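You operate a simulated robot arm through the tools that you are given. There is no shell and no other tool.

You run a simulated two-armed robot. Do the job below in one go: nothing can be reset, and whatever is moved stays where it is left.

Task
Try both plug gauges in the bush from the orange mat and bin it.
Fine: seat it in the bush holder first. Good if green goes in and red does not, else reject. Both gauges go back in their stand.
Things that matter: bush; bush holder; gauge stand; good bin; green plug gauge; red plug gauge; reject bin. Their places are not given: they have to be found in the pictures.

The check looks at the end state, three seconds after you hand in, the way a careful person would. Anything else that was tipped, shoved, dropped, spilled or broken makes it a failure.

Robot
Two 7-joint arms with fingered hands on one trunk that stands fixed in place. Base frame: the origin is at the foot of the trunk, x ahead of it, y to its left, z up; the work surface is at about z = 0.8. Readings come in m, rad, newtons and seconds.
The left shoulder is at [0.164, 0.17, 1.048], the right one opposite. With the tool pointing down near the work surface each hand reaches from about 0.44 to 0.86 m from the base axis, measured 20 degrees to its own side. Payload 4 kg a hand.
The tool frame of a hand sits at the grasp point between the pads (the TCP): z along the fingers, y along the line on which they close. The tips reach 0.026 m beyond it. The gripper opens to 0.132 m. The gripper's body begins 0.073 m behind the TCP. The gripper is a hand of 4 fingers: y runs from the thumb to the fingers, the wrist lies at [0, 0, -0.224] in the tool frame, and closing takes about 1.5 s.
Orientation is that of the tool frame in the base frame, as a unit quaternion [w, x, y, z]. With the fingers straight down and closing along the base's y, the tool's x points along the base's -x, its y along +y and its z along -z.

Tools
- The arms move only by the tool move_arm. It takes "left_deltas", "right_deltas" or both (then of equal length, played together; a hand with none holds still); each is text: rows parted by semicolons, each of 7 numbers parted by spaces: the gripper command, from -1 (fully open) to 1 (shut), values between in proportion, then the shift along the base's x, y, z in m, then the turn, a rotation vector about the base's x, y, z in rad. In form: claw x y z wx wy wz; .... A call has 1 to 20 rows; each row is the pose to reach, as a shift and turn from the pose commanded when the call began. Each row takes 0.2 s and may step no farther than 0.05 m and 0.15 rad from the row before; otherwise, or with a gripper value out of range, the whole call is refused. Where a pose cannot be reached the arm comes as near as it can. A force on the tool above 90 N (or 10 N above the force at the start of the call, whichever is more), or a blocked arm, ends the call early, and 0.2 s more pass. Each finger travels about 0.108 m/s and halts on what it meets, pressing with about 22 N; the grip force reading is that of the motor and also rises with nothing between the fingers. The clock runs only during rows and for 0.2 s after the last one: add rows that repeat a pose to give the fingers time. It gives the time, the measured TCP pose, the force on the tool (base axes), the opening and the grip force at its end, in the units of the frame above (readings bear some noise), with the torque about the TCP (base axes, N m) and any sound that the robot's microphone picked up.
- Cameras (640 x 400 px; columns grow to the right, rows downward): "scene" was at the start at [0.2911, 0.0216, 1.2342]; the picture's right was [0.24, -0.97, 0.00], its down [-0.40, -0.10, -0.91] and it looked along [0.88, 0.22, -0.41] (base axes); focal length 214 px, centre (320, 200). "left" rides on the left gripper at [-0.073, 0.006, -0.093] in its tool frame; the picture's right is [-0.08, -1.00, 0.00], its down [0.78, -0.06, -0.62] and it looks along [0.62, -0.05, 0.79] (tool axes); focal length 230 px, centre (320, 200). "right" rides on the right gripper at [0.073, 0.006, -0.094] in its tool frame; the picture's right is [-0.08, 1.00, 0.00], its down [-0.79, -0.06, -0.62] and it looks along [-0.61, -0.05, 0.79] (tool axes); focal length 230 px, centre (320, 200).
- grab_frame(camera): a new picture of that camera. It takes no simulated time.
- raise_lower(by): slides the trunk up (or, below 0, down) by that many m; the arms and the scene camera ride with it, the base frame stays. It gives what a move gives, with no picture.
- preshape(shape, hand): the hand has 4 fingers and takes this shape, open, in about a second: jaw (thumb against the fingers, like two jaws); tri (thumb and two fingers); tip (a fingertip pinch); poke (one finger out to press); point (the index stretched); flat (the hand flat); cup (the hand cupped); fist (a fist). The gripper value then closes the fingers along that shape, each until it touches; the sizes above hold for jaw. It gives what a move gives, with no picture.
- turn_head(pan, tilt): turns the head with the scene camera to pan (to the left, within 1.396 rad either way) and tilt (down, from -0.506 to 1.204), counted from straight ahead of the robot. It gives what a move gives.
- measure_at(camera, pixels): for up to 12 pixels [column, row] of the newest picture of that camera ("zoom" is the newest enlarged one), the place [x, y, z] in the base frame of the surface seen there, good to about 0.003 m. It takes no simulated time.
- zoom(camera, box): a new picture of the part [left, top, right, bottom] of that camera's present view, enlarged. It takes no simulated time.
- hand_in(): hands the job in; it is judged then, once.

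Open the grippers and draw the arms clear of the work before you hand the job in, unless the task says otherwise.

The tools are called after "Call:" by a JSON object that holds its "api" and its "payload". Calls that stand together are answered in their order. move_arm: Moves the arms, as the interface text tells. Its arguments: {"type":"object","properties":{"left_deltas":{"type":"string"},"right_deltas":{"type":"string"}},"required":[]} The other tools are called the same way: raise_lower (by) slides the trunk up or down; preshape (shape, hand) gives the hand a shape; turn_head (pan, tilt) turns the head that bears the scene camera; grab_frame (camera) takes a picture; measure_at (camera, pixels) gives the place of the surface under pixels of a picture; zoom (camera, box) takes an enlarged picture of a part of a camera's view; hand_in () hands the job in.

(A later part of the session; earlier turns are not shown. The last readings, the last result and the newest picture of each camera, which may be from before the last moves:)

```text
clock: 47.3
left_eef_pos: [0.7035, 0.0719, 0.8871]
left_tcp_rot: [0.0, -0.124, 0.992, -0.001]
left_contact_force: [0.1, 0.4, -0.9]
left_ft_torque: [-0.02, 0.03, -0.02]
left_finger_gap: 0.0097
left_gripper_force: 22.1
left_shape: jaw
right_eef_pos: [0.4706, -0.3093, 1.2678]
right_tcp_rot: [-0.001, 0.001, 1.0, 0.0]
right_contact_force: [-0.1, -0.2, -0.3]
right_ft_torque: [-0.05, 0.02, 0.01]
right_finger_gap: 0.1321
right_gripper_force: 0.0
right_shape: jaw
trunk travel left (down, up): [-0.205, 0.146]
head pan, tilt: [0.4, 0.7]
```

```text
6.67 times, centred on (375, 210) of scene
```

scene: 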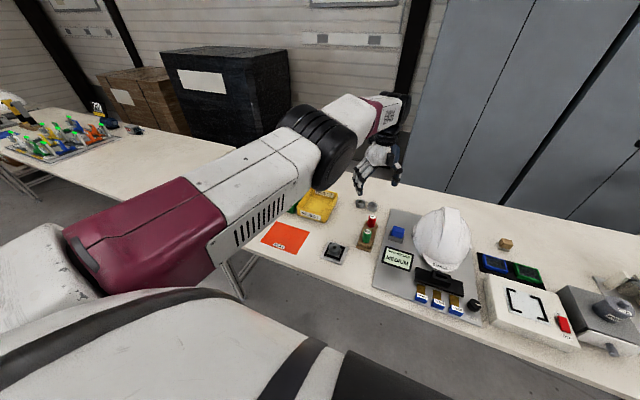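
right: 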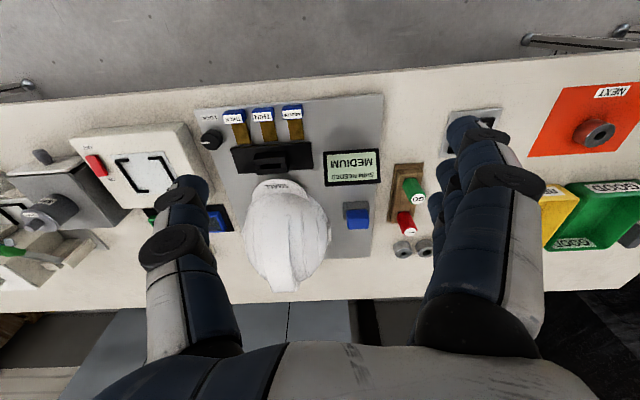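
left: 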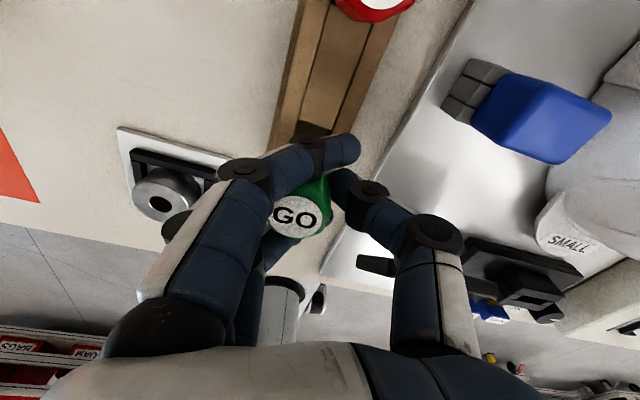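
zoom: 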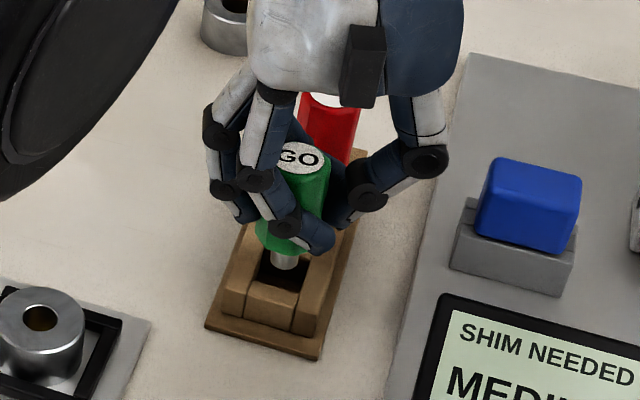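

The gauge is lifting with its silver pin showing below the handle. I'll raise the trunk another 5 cm to clear the stand entirely.

Call:
{"api": "raise_lower", "payload": {"by": 0.05}}

Call:
{"api": "grab_frame", "payload": {"camera": "left"}}

Call:
{"api": "zoom", "payload": {"camera": "scene", "box": [330, 170, 420, 240]}}

```text
clock: 48.2
left_eef_pos: [0.7062, 0.072, 0.9652]
left_tcp_rot: [0.021, -0.125, 0.992, -0.004]
left_contact_force: [-0.2, -0.2, -0.6]
left_ft_torque: [-0.04, 0.03, 0.0]
left_finger_gap: 0.0094
left_gripper_force: 21.6
left_shape: jaw
right_eef_pos: [0.4701, -0.3104, 1.3182]
right_tcp_rot: [-0.002, 0.001, 1.0, -0.001]
right_contact_force: [-0.3, 0.3, -0.3]
right_ft_torque: [-0.01, 0.03, 0.0]
right_finger_gap: 0.132
right_gripper_force: 0.2
right_shape: jaw
trunk travel left (down, up): [-0.255, 0.096]
head pan, tilt: [0.4, 0.7]
```

```text
taken
```

left: 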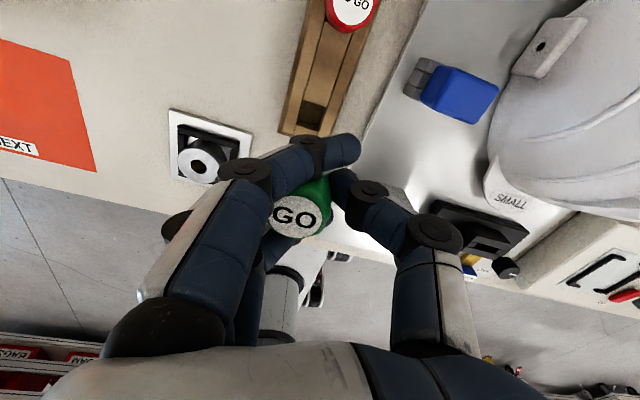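

```text
5.71 times, centred on (375, 205) of scene
```

zoom: 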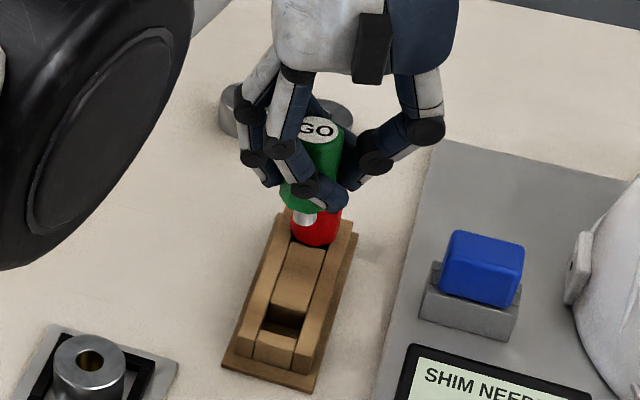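

The green gauge is free (TCP at (0.706, 0.072, 0.965)), and its pin shows below at about (303,218) in the zoom. I'll carry it back to above the holder at a safe height and level the hand.

Call:
{"api": "move_arm", "payload": {"left_deltas": "0.75 -0.02 0.02 0 0 0.02 0; 0.75 -0.04 0.045 0 0.003 0.043 0; 0.75 -0.06 0.07 0 0.003 0.043 0; 0.75 -0.08 0.095 0 0.003 0.043 0; 0.75 -0.09 0.11 -0.01 0.003 0.043 0; 0.75 -0.09 0.11 -0.01 0.003 0.043 0; 0.75 -0.09 0.11 -0.01 0.003 0.043 0"}}

Call:
{"api": "grab_frame", "payload": {"camera": "left"}}

Call:
{"api": "zoom", "payload": {"camera": "scene", "box": [290, 150, 410, 260]}}

```text
clock: 49.8
left_eef_pos: [0.6163, 0.1836, 0.9597]
left_tcp_rot: [0.0, -0.126, 0.992, 0.0]
left_contact_force: [0.3, 0.7, -1.2]
left_ft_torque: [-0.01, 0.03, -0.01]
left_finger_gap: 0.0091
left_gripper_force: 22.3
left_shape: jaw
right_eef_pos: [0.4694, -0.3102, 1.3184]
right_tcp_rot: [0.0, 0.001, 1.0, 0.0]
right_contact_force: [0.0, -0.5, -0.3]
right_ft_torque: [-0.04, 0.0, 0.01]
right_finger_gap: 0.1318
right_gripper_force: 0.0
right_shape: jaw
trunk travel left (down, up): [-0.255, 0.096]
head pan, tilt: [0.4, 0.7]
```

```text
taken
```

left: 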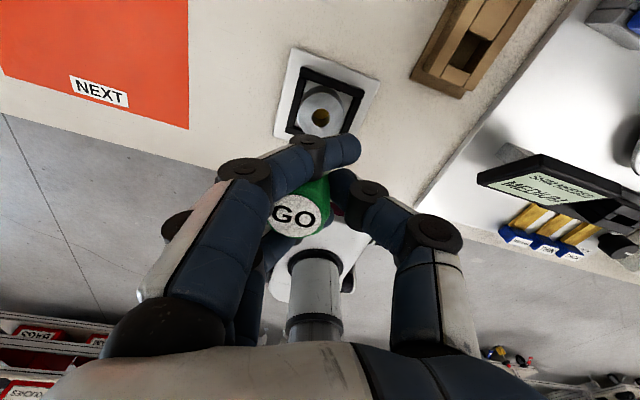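

```text
3.64 times, centred on (350, 205) of scene
```

zoom: 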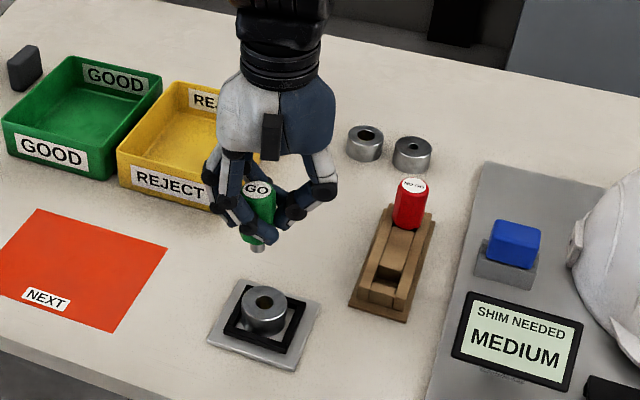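

The pose is good: hand level at (0.616, 0.184, 0.960). I zoom the scene camera on the held gauge to measure its axis and pin tip.

Call:
{"api": "zoom", "payload": {"camera": "scene", "box": [310, 190, 358, 220]}}

Call:
{"api": "zoom", "payload": {"camera": "left", "box": [240, 150, 380, 250]}}

```text
13.33 times, centred on (334, 205) of scene
```

zoom: 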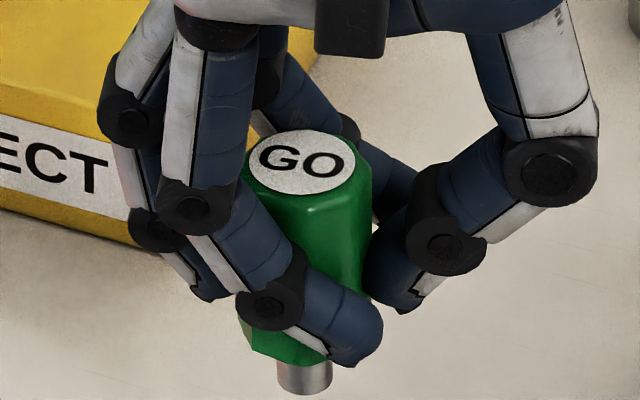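

```text
4.00 times, centred on (310, 200) of left
```

zoom: 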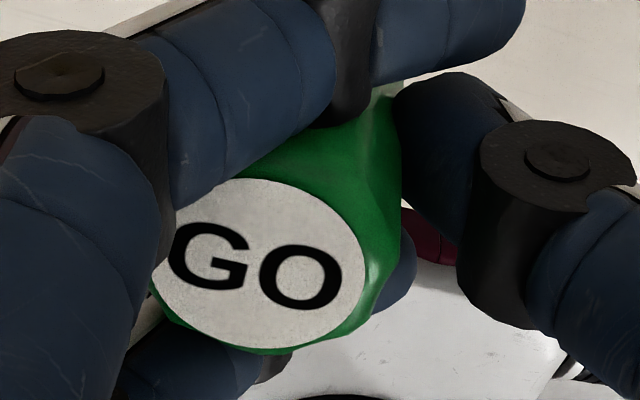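

The gauge looks nearly vertical sideways in the scene view. I re-zoom and measure label and pin points to gauge lean in depth.

Call:
{"api": "zoom", "payload": {"camera": "scene", "box": [310, 192, 358, 222]}}

Call:
{"api": "measure_at", "payload": {"camera": "zoom", "pixels": [[308, 138], [265, 130], [350, 145], [308, 115], [308, 160], [280, 125], [335, 155], [304, 345], [300, 352], [290, 345], [318, 345], [304, 335]]}}

Call:
{"api": "measure_at", "payload": {"camera": "zoom", "pixels": [[304, 345], [304, 350], [304, 355], [300, 340], [308, 350], [262, 315], [280, 320], [320, 190], [320, 210], [300, 190], [320, 230], [340, 190]]}}

```text
13.33 times, centred on (334, 207) of scene
```

zoom: 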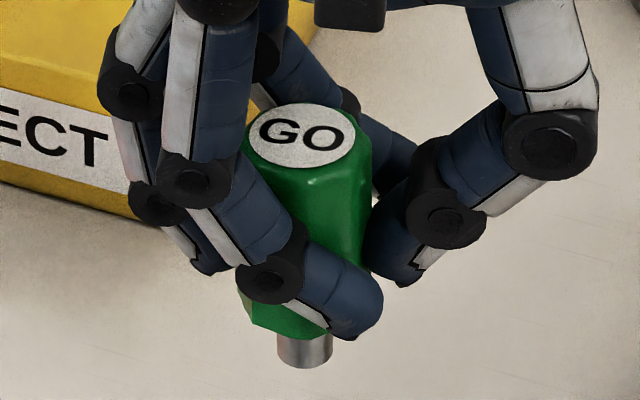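

```text
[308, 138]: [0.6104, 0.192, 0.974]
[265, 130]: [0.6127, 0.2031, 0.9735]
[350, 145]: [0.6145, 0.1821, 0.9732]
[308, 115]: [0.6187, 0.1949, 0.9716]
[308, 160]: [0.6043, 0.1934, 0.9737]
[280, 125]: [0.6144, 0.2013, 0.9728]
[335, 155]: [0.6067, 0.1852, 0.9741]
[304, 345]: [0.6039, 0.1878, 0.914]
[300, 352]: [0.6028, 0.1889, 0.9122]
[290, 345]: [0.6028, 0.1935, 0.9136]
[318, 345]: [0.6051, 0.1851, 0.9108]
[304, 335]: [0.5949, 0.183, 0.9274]
```

```text
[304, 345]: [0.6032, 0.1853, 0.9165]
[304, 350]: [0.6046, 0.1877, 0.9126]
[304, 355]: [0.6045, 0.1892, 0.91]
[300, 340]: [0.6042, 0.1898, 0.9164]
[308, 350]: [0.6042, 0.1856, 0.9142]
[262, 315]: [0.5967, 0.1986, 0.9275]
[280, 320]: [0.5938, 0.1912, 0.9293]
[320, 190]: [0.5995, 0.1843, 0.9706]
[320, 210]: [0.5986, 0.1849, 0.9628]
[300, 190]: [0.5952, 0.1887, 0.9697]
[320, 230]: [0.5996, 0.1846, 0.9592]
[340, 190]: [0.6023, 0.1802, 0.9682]
```

The label centre is ≈(0.611, 0.1925, 0.9735) and the pin centre ≈(0.6115, 0.1905, 0.914): nearly vertical. Now I measure the bush bore in the same camera to align the pin with it.

Call:
{"api": "zoom", "payload": {"camera": "scene", "box": [310, 220, 358, 250]}}

Call:
{"api": "measure_at", "payload": {"camera": "zoom", "pixels": [[200, 160], [320, 160], [260, 120], [260, 225], [210, 130], [310, 200], [310, 130], [215, 210]]}}

```text
13.33 times, centred on (334, 235) of scene
```

zoom: 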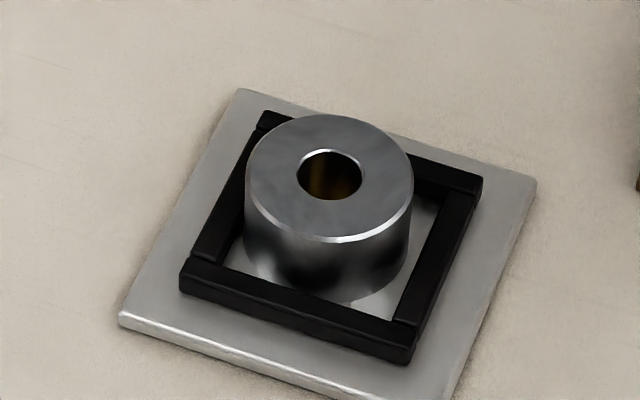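

```text
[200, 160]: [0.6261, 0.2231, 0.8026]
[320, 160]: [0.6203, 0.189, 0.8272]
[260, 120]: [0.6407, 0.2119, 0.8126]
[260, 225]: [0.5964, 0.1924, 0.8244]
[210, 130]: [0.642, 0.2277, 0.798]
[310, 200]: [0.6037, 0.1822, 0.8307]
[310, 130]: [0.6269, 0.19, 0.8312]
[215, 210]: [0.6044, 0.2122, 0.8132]
```

By the scene view the pin needs to move about (+0.004, −0.0077) to be over the bore. I cross-check with the left camera's view of the bore.

Call:
{"api": "zoom", "payload": {"camera": "left", "box": [272, 70, 368, 145]}}

```text
5.33 times, centred on (320, 108) of left
```

zoom: 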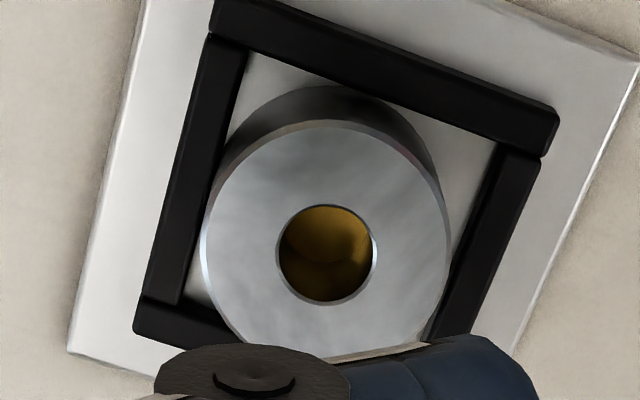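

Combining both cameras, the pin must move about (+0.003, −0.0105) after righting the ~0.055 rad lean about x. I apply that and lower 5 cm, keeping ~2 cm above the bush, then look again.

Call:
{"api": "move_arm", "payload": {"left_deltas": "0.75 0.003 -0.005 -0.01 0.03 0 0; 0.75 0.003 -0.0105 -0.03 0.055 0 0; 0.75 0.003 -0.0105 -0.05 0.055 0 0; 0.75 0.003 -0.0105 -0.055 0.055 0 0; 0.75 0.003 -0.0105 -0.055 0.055 0 0"}}

Call:
{"api": "zoom", "payload": {"camera": "scene", "box": [302, 200, 366, 250]}}

Call:
{"api": "grab_frame", "payload": {"camera": "left"}}

```text
clock: 51.0
left_eef_pos: [0.6184, 0.1715, 0.9012]
left_tcp_rot: [0.004, -0.126, 0.992, 0.028]
left_contact_force: [0.8, 0.3, 0.2]
left_ft_torque: [0.0, 0.0, -0.01]
left_finger_gap: 0.0094
left_gripper_force: 22.4
left_shape: jaw
right_eef_pos: [0.4698, -0.3098, 1.3182]
right_tcp_rot: [0.0, 0.0, 1.0, -0.001]
right_contact_force: [0.9, -0.7, -0.5]
right_ft_torque: [0.0, 0.01, -0.01]
right_finger_gap: 0.1317
right_gripper_force: 0.1
right_shape: jaw
trunk travel left (down, up): [-0.255, 0.096]
head pan, tilt: [0.4, 0.7]
```

```text
8.00 times, centred on (334, 225) of scene
```

zoom: 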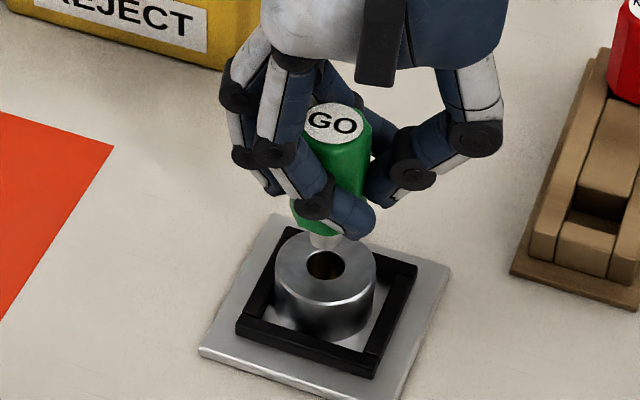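

```text
taken
```

left: 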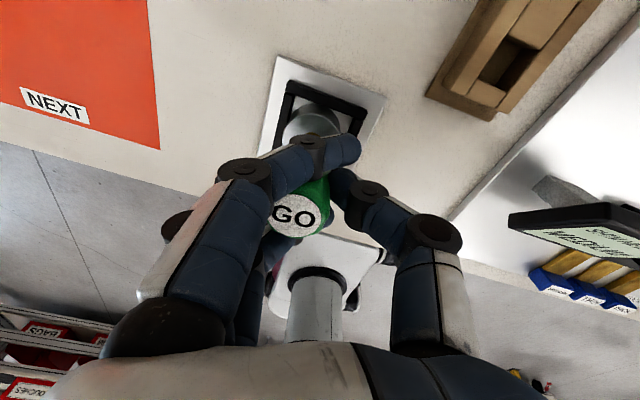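

The pin is now close above the bush. I zoom in tightly to see pin versus bore.

Call:
{"api": "zoom", "payload": {"camera": "scene", "box": [316, 208, 356, 240]}}

Call:
{"api": "measure_at", "payload": {"camera": "zoom", "pixels": [[293, 240], [285, 235], [305, 245], [290, 250], [300, 330], [240, 330], [330, 340], [300, 380], [310, 50], [290, 50], [330, 60], [312, 120]]}}

```text
12.50 times, centred on (336, 224) of scene
```

zoom: 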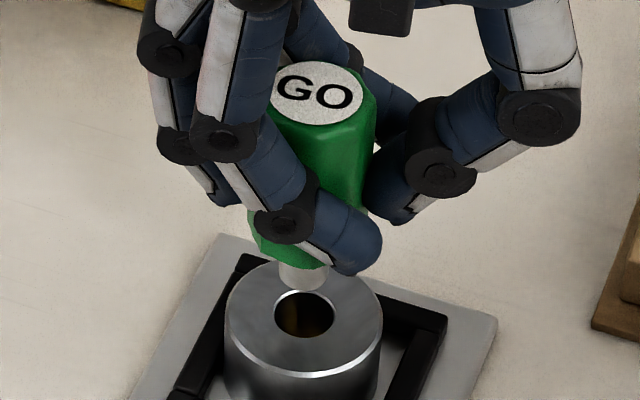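

```text
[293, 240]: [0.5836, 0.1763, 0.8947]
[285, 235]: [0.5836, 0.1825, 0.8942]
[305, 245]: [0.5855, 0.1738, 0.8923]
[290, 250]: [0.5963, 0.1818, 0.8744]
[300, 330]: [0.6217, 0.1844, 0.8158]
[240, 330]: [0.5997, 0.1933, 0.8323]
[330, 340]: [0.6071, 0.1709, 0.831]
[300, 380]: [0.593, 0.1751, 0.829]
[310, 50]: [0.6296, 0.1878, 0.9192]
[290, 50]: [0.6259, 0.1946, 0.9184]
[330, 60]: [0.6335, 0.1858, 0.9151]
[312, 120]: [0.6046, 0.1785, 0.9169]
```

I measure directly on the pin surface and bore rim in this zoom to find the remaining offset.

Call:
{"api": "measure_at", "payload": {"camera": "zoom", "pixels": [[300, 275], [305, 280], [310, 285], [295, 283], [303, 288], [319, 93], [290, 85], [348, 100], [319, 68], [319, 118], [265, 245], [300, 260]]}}

Call:
{"api": "measure_at", "payload": {"camera": "zoom", "pixels": [[250, 310], [360, 315], [305, 350], [265, 290], [345, 290], [265, 340], [345, 340], [305, 365], [300, 280], [308, 282], [315, 284], [290, 280]]}}

```text
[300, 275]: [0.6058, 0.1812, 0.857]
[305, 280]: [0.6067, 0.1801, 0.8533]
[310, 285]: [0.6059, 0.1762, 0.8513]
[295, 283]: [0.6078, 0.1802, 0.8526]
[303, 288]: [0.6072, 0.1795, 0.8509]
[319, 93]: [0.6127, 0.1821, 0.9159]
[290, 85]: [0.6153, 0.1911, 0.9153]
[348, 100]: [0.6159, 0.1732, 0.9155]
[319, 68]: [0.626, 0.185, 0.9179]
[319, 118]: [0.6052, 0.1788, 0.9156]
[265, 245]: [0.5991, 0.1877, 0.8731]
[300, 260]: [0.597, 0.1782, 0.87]
```

```text
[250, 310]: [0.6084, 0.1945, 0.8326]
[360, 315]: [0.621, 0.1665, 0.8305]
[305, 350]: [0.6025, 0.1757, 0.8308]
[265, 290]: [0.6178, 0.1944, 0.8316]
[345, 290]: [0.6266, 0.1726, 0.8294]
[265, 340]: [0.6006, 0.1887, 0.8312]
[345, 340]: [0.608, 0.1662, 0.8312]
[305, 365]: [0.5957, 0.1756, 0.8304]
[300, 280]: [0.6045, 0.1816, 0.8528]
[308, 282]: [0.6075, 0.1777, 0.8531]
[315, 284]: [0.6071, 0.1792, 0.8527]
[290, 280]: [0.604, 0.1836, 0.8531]
```

The pin centre is ≈(0.612, 0.182) with bottom z≈0.8505, the bore ≈(0.6145, 0.1807), and the gauge leans slightly to +x. I'll correct with a −0.03 rad turn about y and a small shift, and lower 1 cm.

Call:
{"api": "move_arm", "payload": {"left_deltas": "0.75 0.0005 -0.001 0 0 -0.03 0; 0.75 0.0005 -0.001 -0.006 0 -0.03 0; 0.75 0.0005 -0.001 -0.012 0 -0.03 0; 0.75 0.0005 -0.001 -0.012 0 -0.03 0; 0.75 0.0005 -0.001 -0.012 0 -0.03 0"}}

Call:
{"api": "zoom", "payload": {"camera": "scene", "box": [316, 212, 356, 244]}}

Call:
{"api": "zoom", "payload": {"camera": "left", "box": [240, 80, 400, 240]}}

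```text
clock: 52.2
left_eef_pos: [0.6184, 0.1706, 0.8889]
left_tcp_rot: [0.019, -0.125, 0.992, 0.026]
left_contact_force: [0.2, 0.7, -0.3]
left_ft_torque: [-0.03, -0.02, 0.01]
left_finger_gap: 0.0093
left_gripper_force: 22.1
left_shape: jaw
right_eef_pos: [0.4697, -0.3109, 1.3189]
right_tcp_rot: [-0.001, 0.001, 1.0, 0.001]
right_contact_force: [0.3, -0.5, 0.8]
right_ft_torque: [0.0, -0.02, 0.0]
right_finger_gap: 0.1319
right_gripper_force: 0.1
right_shape: jaw
trunk travel left (down, up): [-0.255, 0.096]
head pan, tilt: [0.4, 0.7]
```

```text
12.50 times, centred on (336, 228) of scene
```

zoom: 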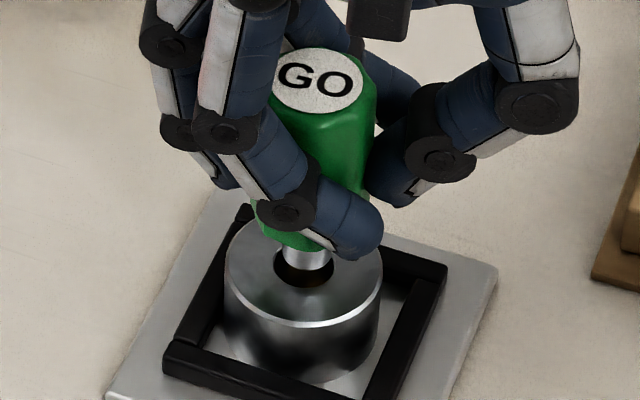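

```text
2.50 times, centred on (320, 160) of left
```

zoom: 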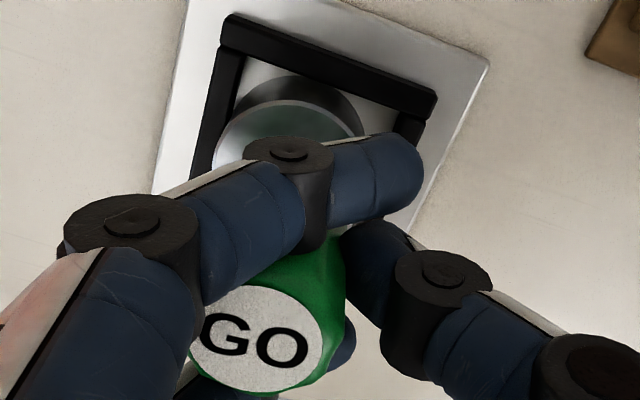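

The pin's end now sits right over the bore centre at (304,264). I lower 12 mm in small steps so the pin enters the bore, watching force.

Call:
{"api": "move_arm", "payload": {"left_deltas": "0.75 0 0 -0.004 0 0 0; 0.75 0 0 -0.008 0 0 0; 0.75 0 0 -0.012 0 0 0; 0.75 0 0 -0.012 0 0 0"}}

Call:
{"api": "zoom", "payload": {"camera": "scene", "box": [316, 212, 356, 244]}}

```text
clock: 53.2
left_eef_pos: [0.6186, 0.1705, 0.8789]
left_tcp_rot: [0.018, -0.125, 0.992, 0.026]
left_contact_force: [-0.4, -0.4, -0.4]
left_ft_torque: [-0.06, -0.01, -0.03]
left_finger_gap: 0.0094
left_gripper_force: 22.4
left_shape: jaw
right_eef_pos: [0.4695, -0.3102, 1.3176]
right_tcp_rot: [0.001, -0.001, 1.0, -0.001]
right_contact_force: [0.0, 1.2, 0.5]
right_ft_torque: [-0.01, -0.02, 0.0]
right_finger_gap: 0.1321
right_gripper_force: 0.0
right_shape: jaw
trunk travel left (down, up): [-0.255, 0.096]
head pan, tilt: [0.4, 0.7]
```

```text
12.50 times, centred on (336, 228) of scene
```

zoom: 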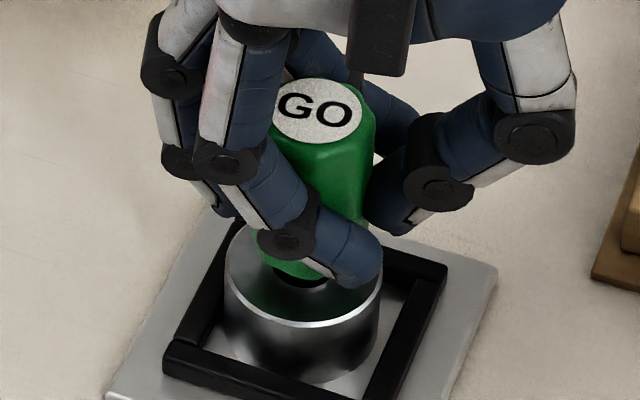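

The pin has gone down into the bore with no resistance. I continue lowering in 4 mm steps until the handle shoulder meets the bush top.

Call:
{"api": "move_arm", "payload": {"left_deltas": "0.75 0 0 -0.004 0 0 0; 0.75 0 0 -0.008 0 0 0; 0.75 0 0 -0.01 0 0 0; 0.75 0 0 -0.01 0 0 0"}}

Call:
{"api": "zoom", "payload": {"camera": "scene", "box": [316, 212, 356, 244]}}

```text
clock: 54.2
left_eef_pos: [0.6191, 0.1705, 0.8683]
left_tcp_rot: [0.019, -0.126, 0.992, 0.026]
left_contact_force: [0.2, -0.1, 5.8]
left_ft_torque: [0.06, 0.02, 0.0]
left_finger_gap: 0.0094
left_gripper_force: 22.1
left_shape: jaw
right_eef_pos: [0.4698, -0.3103, 1.3188]
right_tcp_rot: [0.0, 0.0, 1.0, -0.001]
right_contact_force: [-0.4, 0.4, -0.2]
right_ft_torque: [-0.03, 0.0, 0.0]
right_finger_gap: 0.1319
right_gripper_force: 0.0
right_shape: jaw
trunk travel left (down, up): [-0.255, 0.096]
head pan, tilt: [0.4, 0.7]
```

```text
12.50 times, centred on (336, 228) of scene
```

zoom: 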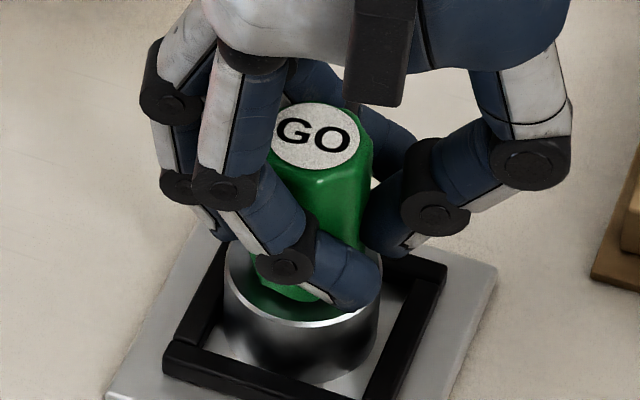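

Force rose to 5.8 N at TCP z 0.868. I measure the label and handle's bottom edge to see if it's the shoulder resting on the bush.

Call:
{"api": "measure_at", "payload": {"camera": "zoom", "pixels": [[317, 133], [290, 125], [345, 140], [317, 110], [317, 155], [275, 290], [300, 297], [265, 280], [285, 295], [260, 300], [300, 315], [240, 270]]}}

Call:
{"api": "zoom", "payload": {"camera": "scene", "box": [324, 226, 348, 242]}}

```text
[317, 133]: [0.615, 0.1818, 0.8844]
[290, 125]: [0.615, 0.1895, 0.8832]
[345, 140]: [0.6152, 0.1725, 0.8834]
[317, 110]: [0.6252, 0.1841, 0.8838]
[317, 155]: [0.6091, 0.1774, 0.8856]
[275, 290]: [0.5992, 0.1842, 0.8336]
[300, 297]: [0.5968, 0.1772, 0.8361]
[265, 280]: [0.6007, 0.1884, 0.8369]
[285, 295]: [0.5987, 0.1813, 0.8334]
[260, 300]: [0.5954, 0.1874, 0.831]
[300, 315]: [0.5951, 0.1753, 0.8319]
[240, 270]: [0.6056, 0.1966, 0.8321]
```

```text
16.00 times, centred on (336, 234) of scene
```

zoom: 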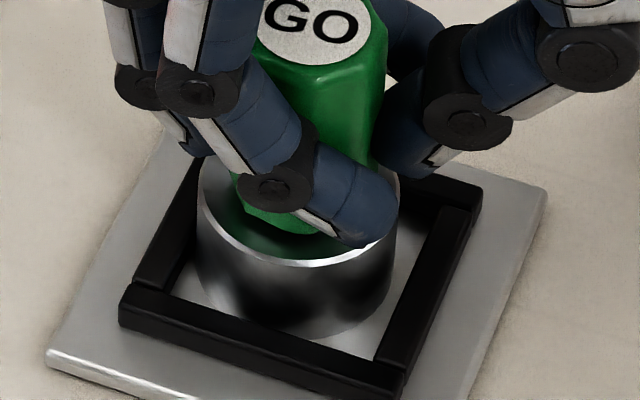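

The handle's lower edge reads z≈0.8335, just above the bush top at 0.831. I check whether a fingertip is what's touching the bush.

Call:
{"api": "measure_at", "payload": {"camera": "zoom", "pixels": [[365, 240], [380, 230], [350, 235], [390, 215], [300, 230], [270, 220], [245, 205], [320, 225], [415, 170], [430, 150], [185, 140], [210, 150]]}}

```text
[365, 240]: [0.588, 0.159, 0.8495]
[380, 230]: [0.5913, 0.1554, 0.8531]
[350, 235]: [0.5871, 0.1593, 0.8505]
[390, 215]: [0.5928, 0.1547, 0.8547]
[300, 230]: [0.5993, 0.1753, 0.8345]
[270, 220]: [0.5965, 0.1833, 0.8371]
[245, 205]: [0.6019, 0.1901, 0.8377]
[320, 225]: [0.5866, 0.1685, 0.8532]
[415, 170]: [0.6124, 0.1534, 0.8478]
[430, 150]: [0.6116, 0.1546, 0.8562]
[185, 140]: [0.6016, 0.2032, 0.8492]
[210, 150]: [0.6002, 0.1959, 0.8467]
```

Accounting for the chamfered handle base, the shoulder is resting on the bush: the green pin is about 15 mm deep, so GO goes in. I withdraw straight up 5 cm.

Call:
{"api": "move_arm", "payload": {"left_deltas": "0.75 0 0 0.006 0 0 0; 0.75 0 0 0.016 0 0 0; 0.75 0 0 0.03 0 0 0; 0.75 0 0 0.06 0 0 0; 0.75 0 0 0.09 0 0 0; 0.75 0 0 0.09 0 0 0"}}

Call:
{"api": "zoom", "payload": {"camera": "scene", "box": [302, 180, 382, 240]}}

Call:
{"api": "zoom", "payload": {"camera": "scene", "box": [340, 190, 404, 235]}}

```text
clock: 55.6
left_eef_pos: [0.6202, 0.1735, 0.9581]
left_tcp_rot: [0.018, -0.127, 0.991, 0.026]
left_contact_force: [0.5, -0.4, -1.6]
left_ft_torque: [0.0, 0.04, 0.0]
left_finger_gap: 0.0093
left_gripper_force: 21.8
left_shape: jaw
right_eef_pos: [0.47, -0.3104, 1.3171]
right_tcp_rot: [0.0, 0.0, 1.0, 0.0]
right_contact_force: [0.4, -0.4, -0.3]
right_ft_torque: [-0.04, 0.0, 0.01]
right_finger_gap: 0.1316
right_gripper_force: 0.1
right_shape: jaw
trunk travel left (down, up): [-0.255, 0.096]
head pan, tilt: [0.4, 0.7]
```

```text
6.67 times, centred on (342, 210) of scene
```

zoom: 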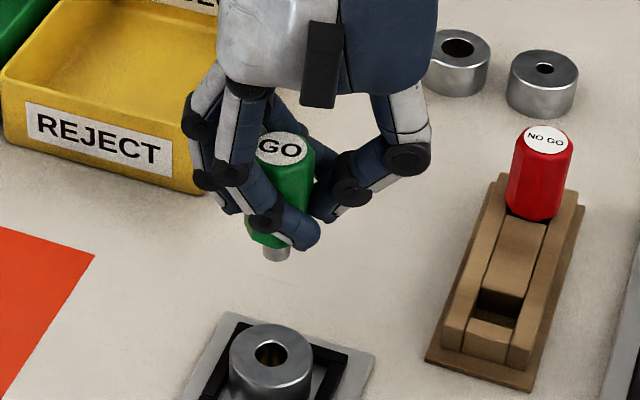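

```text
8.89 times, centred on (372, 212) of scene
```

zoom: 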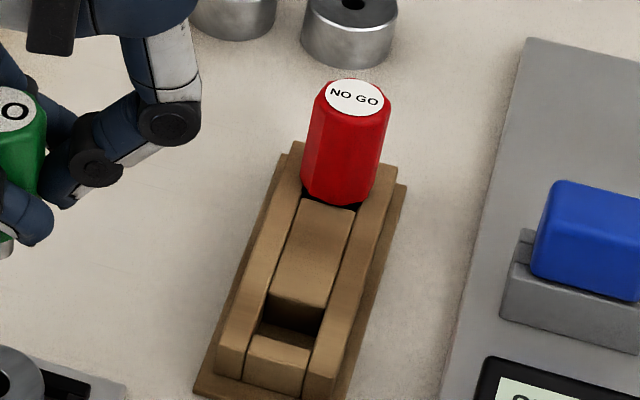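

The bush stayed in place. The stand's empty pocket is visible around (290,320) in this zoom; I zoom in to measure its centre.

Call:
{"api": "zoom", "payload": {"camera": "scene", "box": [354, 214, 386, 236]}}

Call:
{"api": "measure_at", "payload": {"camera": "zoom", "pixels": [[240, 180], [345, 200], [215, 245], [330, 265], [285, 130], [260, 280], [150, 240], [380, 200], [200, 200], [390, 130], [285, 215], [265, 310]]}}

```text
16.00 times, centred on (370, 225) of scene
```

zoom: 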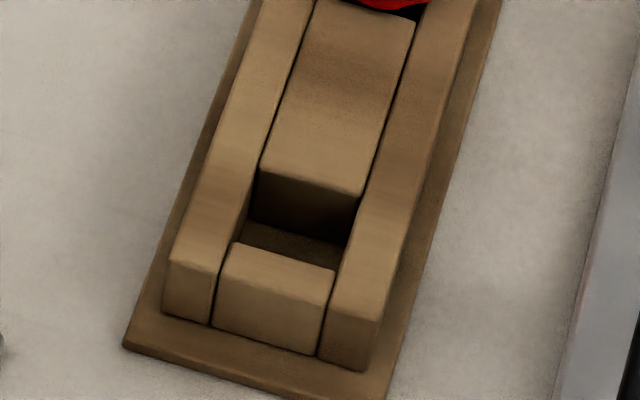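

```text
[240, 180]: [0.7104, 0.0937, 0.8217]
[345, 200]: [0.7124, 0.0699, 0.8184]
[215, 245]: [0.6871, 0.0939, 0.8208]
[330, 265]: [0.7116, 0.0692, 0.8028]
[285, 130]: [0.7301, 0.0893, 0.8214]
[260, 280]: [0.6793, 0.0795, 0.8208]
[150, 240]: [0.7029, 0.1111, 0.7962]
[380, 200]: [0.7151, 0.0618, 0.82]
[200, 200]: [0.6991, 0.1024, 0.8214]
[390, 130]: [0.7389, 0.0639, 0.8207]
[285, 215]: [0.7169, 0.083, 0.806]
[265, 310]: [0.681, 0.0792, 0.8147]
```

The pocket spans about x 0.690–0.715, y 0.071–0.090 (centre ≈(0.703, 0.080)), and the shoulder rests on its top at z≈0.821. The gauge axis sits at TCP+(−0.004, +0.011), so I move the TCP toward (0.707, 0.069) at a safe height.

Call:
{"api": "move_arm", "payload": {"left_deltas": "0.75 0.02 -0.02 0 0 0 0; 0.75 0.04 -0.045 0 0 0 0; 0.75 0.06 -0.07 -0.005 0 0 0; 0.75 0.08 -0.095 -0.01 0 0 0; 0.75 0.0868 -0.1045 -0.015 0 0 0; 0.75 0.0868 -0.1045 -0.02 0 0 0; 0.75 0.0868 -0.1045 -0.02 0 0 0"}}

Call:
{"api": "zoom", "payload": {"camera": "scene", "box": [340, 180, 404, 240]}}

Call:
{"api": "grab_frame", "payload": {"camera": "left"}}

```text
clock: 57.2
left_eef_pos: [0.6957, 0.0705, 0.9382]
left_tcp_rot: [0.018, -0.126, 0.992, 0.026]
left_contact_force: [-0.8, -0.1, -0.7]
left_ft_torque: [-0.01, 0.01, -0.01]
left_finger_gap: 0.0091
left_gripper_force: 21.8
left_shape: jaw
left hand out of reach, approached as far as the arm can: row 5, 6, 7
right_eef_pos: [0.4694, -0.3108, 1.3175]
right_tcp_rot: [0.0, 0.0, 1.0, 0.0]
right_contact_force: [0.2, -0.9, -0.2]
right_ft_torque: [-0.02, -0.02, -0.02]
right_finger_gap: 0.1318
right_gripper_force: 0.1
right_shape: jaw
trunk travel left (down, up): [-0.255, 0.096]
head pan, tilt: [0.4, 0.7]
```

```text
6.67 times, centred on (372, 210) of scene
```

zoom: 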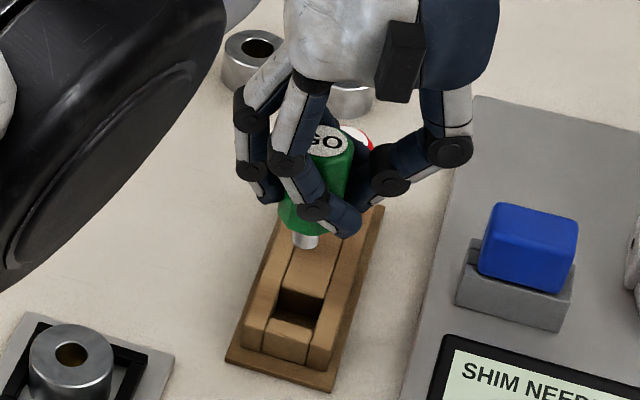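

```text
taken
```

left: 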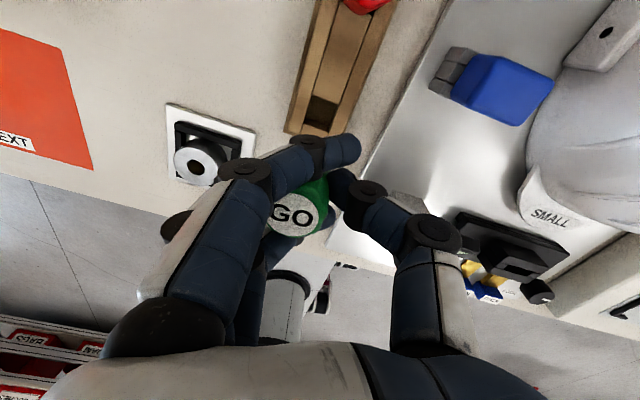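

The arm stops short at x≈0.696. A slight forward pitch (−0.1 rad about y) brings the wrist back and the pin forward; the pocket is roomy enough for that lean. I apply it with +0.008 in x.

Call:
{"api": "move_arm", "payload": {"left_deltas": "0.75 0.002 0 0 0 -0.05 0; 0.75 0.005 -0.001 0 0 -0.1 0; 0.75 0.008 -0.001 0 0 -0.1 0; 0.75 0.008 -0.001 0 0 -0.1 0; 0.75 0.008 -0.001 0 0 -0.1 0"}}

Call:
{"api": "zoom", "payload": {"camera": "scene", "box": [340, 180, 404, 240]}}

```text
clock: 58.4
left_eef_pos: [0.7088, 0.0894, 0.94]
left_tcp_rot: [0.068, -0.141, 0.987, 0.017]
left_contact_force: [0.1, -0.5, -0.9]
left_ft_torque: [-0.02, 0.0, 0.0]
left_finger_gap: 0.0091
left_gripper_force: 22.3
left_shape: jaw
right_eef_pos: [0.4706, -0.3101, 1.3184]
right_tcp_rot: [0.0, -0.001, 1.0, 0.0]
right_contact_force: [-0.9, -0.2, 0.1]
right_ft_torque: [-0.04, 0.04, -0.03]
right_finger_gap: 0.132
right_gripper_force: 0.1
right_shape: jaw
trunk travel left (down, up): [-0.255, 0.096]
head pan, tilt: [0.4, 0.7]
```

```text
6.67 times, centred on (372, 210) of scene
```

zoom: 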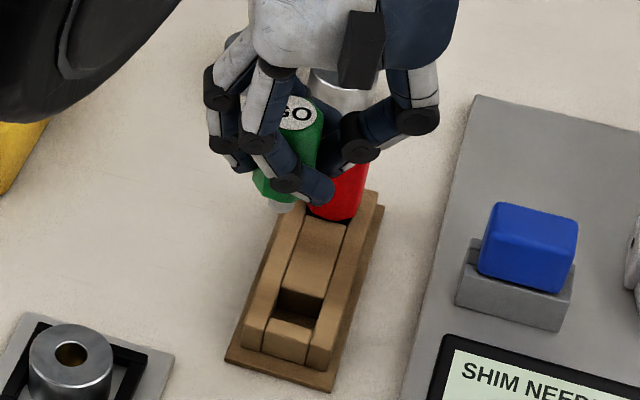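

The forward pitch pushed y out to 0.089, so that's not the way. I'll undo the pitch, also remove the sideways tilt (gauge will lean only ~0.05 rad), and back off slightly to re-sync.

Call:
{"api": "move_arm", "payload": {"left_deltas": "0.75 -0.01 0.005 0 -0.02 0.05 0; 0.75 -0.02 0.01 0 -0.055 0.1 0; 0.75 -0.025 0.01 0 -0.055 0.1 0; 0.75 -0.025 0.01 0 -0.055 0.1 0"}}

```text
clock: 59.4
left_eef_pos: [0.6786, 0.0827, 0.9376]
left_tcp_rot: [0.015, -0.129, 0.992, -0.002]
left_contact_force: [-0.6, 0.0, -0.3]
left_ft_torque: [-0.06, -0.02, -0.02]
left_finger_gap: 0.009
left_gripper_force: 21.9
left_shape: jaw
right_eef_pos: [0.4694, -0.3103, 1.3183]
right_tcp_rot: [0.0, 0.0, 1.0, 0.0]
right_contact_force: [0.4, 0.6, 0.6]
right_ft_torque: [-0.01, 0.0, 0.01]
right_finger_gap: 0.132
right_gripper_force: 0.0
right_shape: jaw
trunk travel left (down, up): [-0.255, 0.096]
head pan, tilt: [0.4, 0.7]
```

Back in sync at (0.679, 0.083, 0.938) with small lean. Now I move to TCP ≈(0.7075, 0.073), which should put the pin over the pocket.

Call:
{"api": "move_arm", "payload": {"left_deltas": "0.75 0.015 -0.004 0 0 0 0; 0.75 0.028 -0.008 0 0 0 0; 0.75 0.028 -0.008 0 0 0 0; 0.75 0.028 -0.008 0 0 0 0"}}

Call:
{"api": "zoom", "payload": {"camera": "scene", "box": [340, 180, 404, 240]}}

```text
clock: 60.4
left_eef_pos: [0.7, 0.0759, 0.9387]
left_tcp_rot: [0.016, -0.126, 0.992, -0.001]
left_contact_force: [-0.7, 1.1, -1.2]
left_ft_torque: [-0.04, -0.02, -0.02]
left_finger_gap: 0.0088
left_gripper_force: 21.6
left_shape: jaw
left hand out of reach, approached as far as the arm can: row 2, 3, 4
right_eef_pos: [0.4716, -0.3099, 1.3183]
right_tcp_rot: [0.001, 0.0, 1.0, 0.0]
right_contact_force: [0.5, 0.3, -0.3]
right_ft_torque: [-0.04, -0.02, 0.01]
right_finger_gap: 0.1319
right_gripper_force: 0.0
right_shape: jaw
trunk travel left (down, up): [-0.255, 0.096]
head pan, tilt: [0.4, 0.7]
```

```text
6.67 times, centred on (372, 210) of scene
```

zoom: 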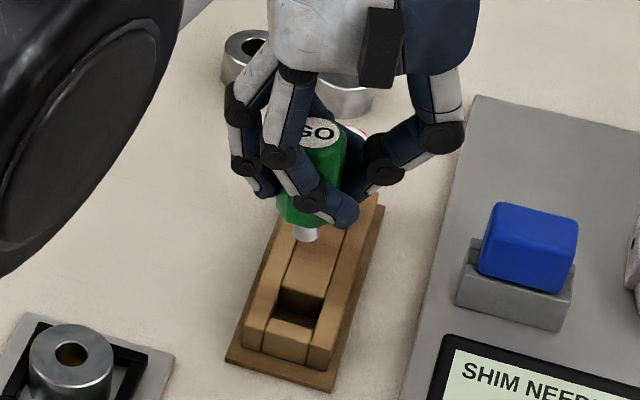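

It stopped at x≈0.700 again. Reach grows when the hand is higher relative to the shoulder, so I'll raise the arm 3.5 cm, move forward there, and use the trunk for going down.

Call:
{"api": "move_arm", "payload": {"left_deltas": "0.75 0 0 0.02 0 0 0; 0.75 0 0 0.035 0 0 0; 0.75 0.004 -0.002 0.035 0 0 0; 0.75 0.0075 -0.0025 0.035 0 0 0; 0.75 0.0075 -0.0025 0.035 0 0 0; 0.75 0.0075 -0.0025 0.035 0 0 0"}}

```text
clock: 61.8
left_eef_pos: [0.7027, 0.076, 0.9723]
left_tcp_rot: [0.015, -0.127, 0.992, -0.001]
left_contact_force: [0.5, -0.4, -1.5]
left_ft_torque: [0.01, 0.03, 0.04]
left_finger_gap: 0.0089
left_gripper_force: 21.7
left_shape: jaw
left hand out of reach, approached as far as the arm can: row 3, 4, 5, 6
right_eef_pos: [0.47, -0.3105, 1.3161]
right_tcp_rot: [0.0, 0.001, 1.0, 0.0]
right_contact_force: [0.0, 0.3, 0.5]
right_ft_torque: [-0.04, -0.02, -0.03]
right_finger_gap: 0.1319
right_gripper_force: 0.1
right_shape: jaw
trunk travel left (down, up): [-0.255, 0.096]
head pan, tilt: [0.4, 0.7]
```

Close: (0.7027, 0.076). The pin estimate is (0.698, 0.083), near the pocket's edge range. I'll lower with the trunk until the pin is ~1 cm above the stand and judge alignment visually.

Call:
{"api": "raise_lower", "payload": {"by": -0.085}}

Call:
{"api": "grab_frame", "payload": {"camera": "scene"}}

Call:
{"api": "zoom", "payload": {"camera": "scene", "box": [340, 180, 404, 230]}}

```text
clock: 63.0
left_eef_pos: [0.7029, 0.0854, 0.8862]
left_tcp_rot: [0.012, -0.136, 0.991, -0.004]
left_contact_force: [-0.2, 0.3, -0.5]
left_ft_torque: [0.0, 0.01, -0.01]
left_finger_gap: 0.0087
left_gripper_force: 21.8
left_shape: jaw
right_eef_pos: [0.4679, -0.3113, 1.2329]
right_tcp_rot: [0.0, 0.0, 1.0, 0.001]
right_contact_force: [0.4, -0.2, 0.4]
right_ft_torque: [0.0, -0.05, 0.01]
right_finger_gap: 0.1319
right_gripper_force: 0.0
right_shape: jaw
trunk travel left (down, up): [-0.17, 0.181]
head pan, tilt: [0.4, 0.7]
```

```text
taken
```

scene: 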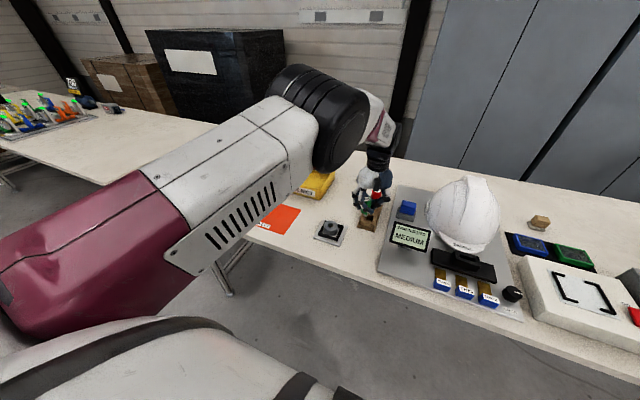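

```text
8.00 times, centred on (372, 205) of scene
```

zoom: 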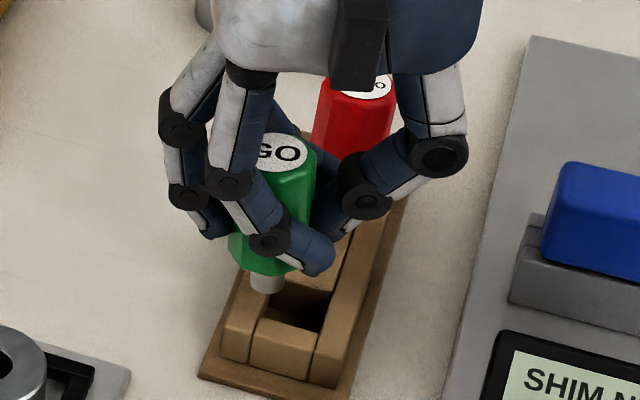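

The pin is now just above the stand at (267,285), with the pocket centre near (300,300) to its right. I shift −0.009 in y and +0.002 in x.

Call:
{"api": "move_arm", "payload": {"left_deltas": "0.75 0.001 -0.005 0 0 0 0; 0.75 0.002 -0.009 0 0 0 0; 0.75 0.002 -0.009 0 0 0 0; 0.75 0.002 -0.009 0 0 0 0"}}

Call:
{"api": "zoom", "payload": {"camera": "scene", "box": [340, 180, 404, 230]}}

```text
clock: 64.0
left_eef_pos: [0.7107, 0.0788, 0.8928]
left_tcp_rot: [0.017, -0.141, 0.99, -0.006]
left_contact_force: [0.1, 0.3, -0.3]
left_ft_torque: [0.0, 0.02, -0.01]
left_finger_gap: 0.009
left_gripper_force: 22.3
left_shape: jaw
right_eef_pos: [0.4698, -0.3108, 1.2333]
right_tcp_rot: [0.0, 0.0, 1.0, 0.0]
right_contact_force: [0.3, 0.3, -0.2]
right_ft_torque: [0.0, 0.0, -0.01]
right_finger_gap: 0.1319
right_gripper_force: 0.1
right_shape: jaw
trunk travel left (down, up): [-0.17, 0.181]
head pan, tilt: [0.4, 0.7]
```

```text
8.00 times, centred on (372, 205) of scene
```

zoom: 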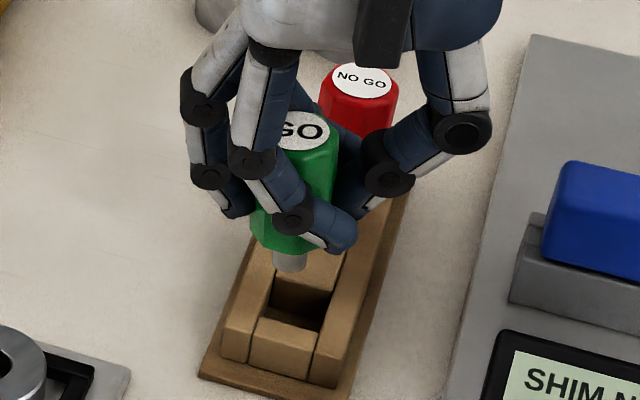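

Projecting the pin down, it needs about (−0.002, −0.0077) more to be over the pocket centre. I command that shift.

Call:
{"api": "move_arm", "payload": {"left_deltas": "0.75 -0.001 -0.004 -0.002 0 0 0; 0.75 -0.002 -0.008 -0.004 0 0 0; 0.75 -0.002 -0.008 -0.004 0 0 0; 0.75 -0.002 -0.008 -0.004 0 0 0"}}

Call:
{"api": "zoom", "payload": {"camera": "scene", "box": [340, 180, 404, 230]}}

```text
clock: 65.0
left_eef_pos: [0.7112, 0.0791, 0.8878]
left_tcp_rot: [0.015, -0.147, 0.989, -0.007]
left_contact_force: [-0.4, 0.1, 0.0]
left_ft_torque: [0.01, 0.02, 0.0]
left_finger_gap: 0.0088
left_gripper_force: 21.3
left_shape: jaw
right_eef_pos: [0.47, -0.3092, 1.2321]
right_tcp_rot: [0.0, 0.001, 1.0, 0.0]
right_contact_force: [0.7, 0.0, -0.4]
right_ft_torque: [0.01, 0.01, -0.03]
right_finger_gap: 0.1318
right_gripper_force: 0.1
right_shape: jaw
trunk travel left (down, up): [-0.17, 0.181]
head pan, tilt: [0.4, 0.7]
```

```text
8.00 times, centred on (372, 205) of scene
```

zoom: 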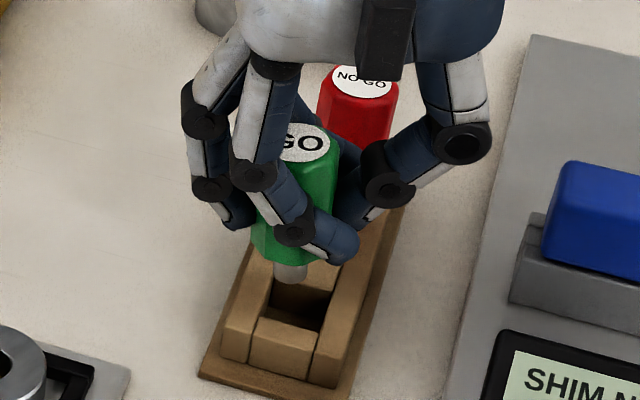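

y stalled at 0.079 and the yaw is creeping positive, so a larger yaw should free it. I add +0.2 rad of yaw (the gauge is round) and repeat the shift.

Call:
{"api": "move_arm", "payload": {"left_deltas": "0.75 0 0 0 0 0 0.1; 0.75 0 -0.003 0 0 0 0.2; 0.75 0 -0.005 0 0 0 0.2; 0.75 0 -0.005 0 0 0 0.2; 0.75 0 -0.005 0 0 0 0.2"}}

Call:
{"api": "zoom", "payload": {"camera": "scene", "box": [340, 180, 404, 230]}}

```text
clock: 66.4
left_eef_pos: [0.7162, 0.0894, 0.8886]
left_tcp_rot: [0.015, -0.259, 0.966, -0.009]
left_contact_force: [0.9, 0.6, -1.2]
left_ft_torque: [0.01, 0.0, 0.01]
left_finger_gap: 0.0088
left_gripper_force: 22.3
left_shape: jaw
right_eef_pos: [0.4698, -0.3096, 1.2333]
right_tcp_rot: [0.0, 0.0, 1.0, 0.0]
right_contact_force: [0.8, 0.3, 0.0]
right_ft_torque: [-0.02, -0.03, 0.01]
right_finger_gap: 0.1318
right_gripper_force: 0.1
right_shape: jaw
trunk travel left (down, up): [-0.17, 0.181]
head pan, tilt: [0.4, 0.7]
stopped in row 5 (left hand): the arm was blocked; the commanded pose is now the measured one
```

```text
8.00 times, centred on (372, 205) of scene
```

zoom: 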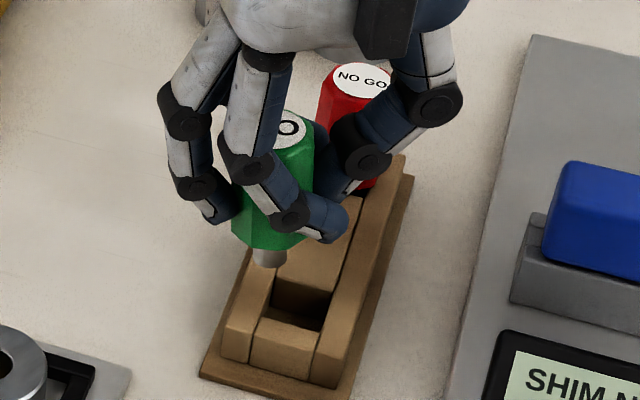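

The arm is blocked in that posture and the extra yaw made it worse. I'll raise the trunk back to +0.15, where the pick-up pose worked, and come in again with yaw ≈0.25 and a slight sideways lean.

Call:
{"api": "raise_lower", "payload": {"by": 0.048}}

Call:
{"api": "move_arm", "payload": {"left_deltas": "0.75 -0.01 0 0 0 0 -0.1; 0.75 -0.02 0 0 0 0 -0.2; 0.75 -0.025 0 0 0 0 -0.27; 0.75 -0.025 0 0 0 0 -0.27"}}

```text
clock: 67.3
left_eef_pos: [0.7129, 0.0849, 0.9371]
left_tcp_rot: [0.015, -0.255, 0.967, -0.008]
left_contact_force: [0.2, -0.7, -1.1]
left_ft_torque: [-0.07, -0.01, 0.02]
left_finger_gap: 0.0089
left_gripper_force: 22.0
left_shape: jaw
right_eef_pos: [0.4717, -0.3113, 1.2799]
right_tcp_rot: [-0.001, 0.001, 1.0, 0.001]
right_contact_force: [-0.3, 1.1, 0.0]
right_ft_torque: [0.0, 0.03, -0.01]
right_finger_gap: 0.1319
right_gripper_force: 0.0
right_shape: jaw
trunk travel left (down, up): [-0.218, 0.133]
head pan, tilt: [0.4, 0.7]
```

```text
clock: 68.3
left_eef_pos: [0.6879, 0.0848, 0.9372]
left_tcp_rot: [0.015, -0.122, 0.992, -0.011]
left_contact_force: [-0.5, -0.3, -1.6]
left_ft_torque: [-0.04, 0.01, 0.01]
left_finger_gap: 0.009
left_gripper_force: 21.5
left_shape: jaw
right_eef_pos: [0.4706, -0.3099, 1.2804]
right_tcp_rot: [0.0, 0.0, 1.0, 0.0]
right_contact_force: [-0.4, 0.8, 0.2]
right_ft_torque: [0.01, 0.0, -0.01]
right_finger_gap: 0.132
right_gripper_force: 0.0
right_shape: jaw
trunk travel left (down, up): [-0.218, 0.133]
head pan, tilt: [0.4, 0.7]
```

Now at (0.688, 0.085, 0.937), tracking well. I lower 3 cm, lean the wrist outward by −0.045 about x, and move toward TCP (0.707, 0.077).

Call:
{"api": "move_arm", "payload": {"left_deltas": "0.75 0 0 -0.01 -0.02 0 0; 0.75 0.006 -0.003 -0.02 -0.045 0 0; 0.75 0.012 -0.006 -0.028 -0.045 0 0; 0.75 0.016 -0.008 -0.03 -0.045 0 0; 0.75 0.019 -0.008 -0.03 -0.045 0 0; 0.75 0.019 -0.008 -0.03 -0.045 0 0"}}

Call:
{"api": "zoom", "payload": {"camera": "scene", "box": [340, 180, 404, 230]}}

```text
clock: 69.7
left_eef_pos: [0.7072, 0.0756, 0.9081]
left_tcp_rot: [0.011, -0.124, 0.992, -0.032]
left_contact_force: [0.7, -0.2, -0.8]
left_ft_torque: [0.01, 0.05, 0.0]
left_finger_gap: 0.0089
left_gripper_force: 22.2
left_shape: jaw
right_eef_pos: [0.4706, -0.3097, 1.2813]
right_tcp_rot: [0.0, 0.0, 1.0, 0.0]
right_contact_force: [-0.7, -0.5, -0.3]
right_ft_torque: [-0.02, 0.03, 0.01]
right_finger_gap: 0.1319
right_gripper_force: 0.1
right_shape: jaw
trunk travel left (down, up): [-0.218, 0.133]
head pan, tilt: [0.4, 0.7]
```

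```text
8.00 times, centred on (372, 205) of scene
```

zoom: 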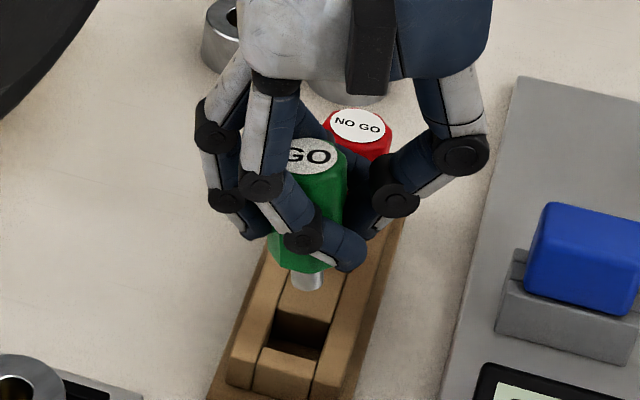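

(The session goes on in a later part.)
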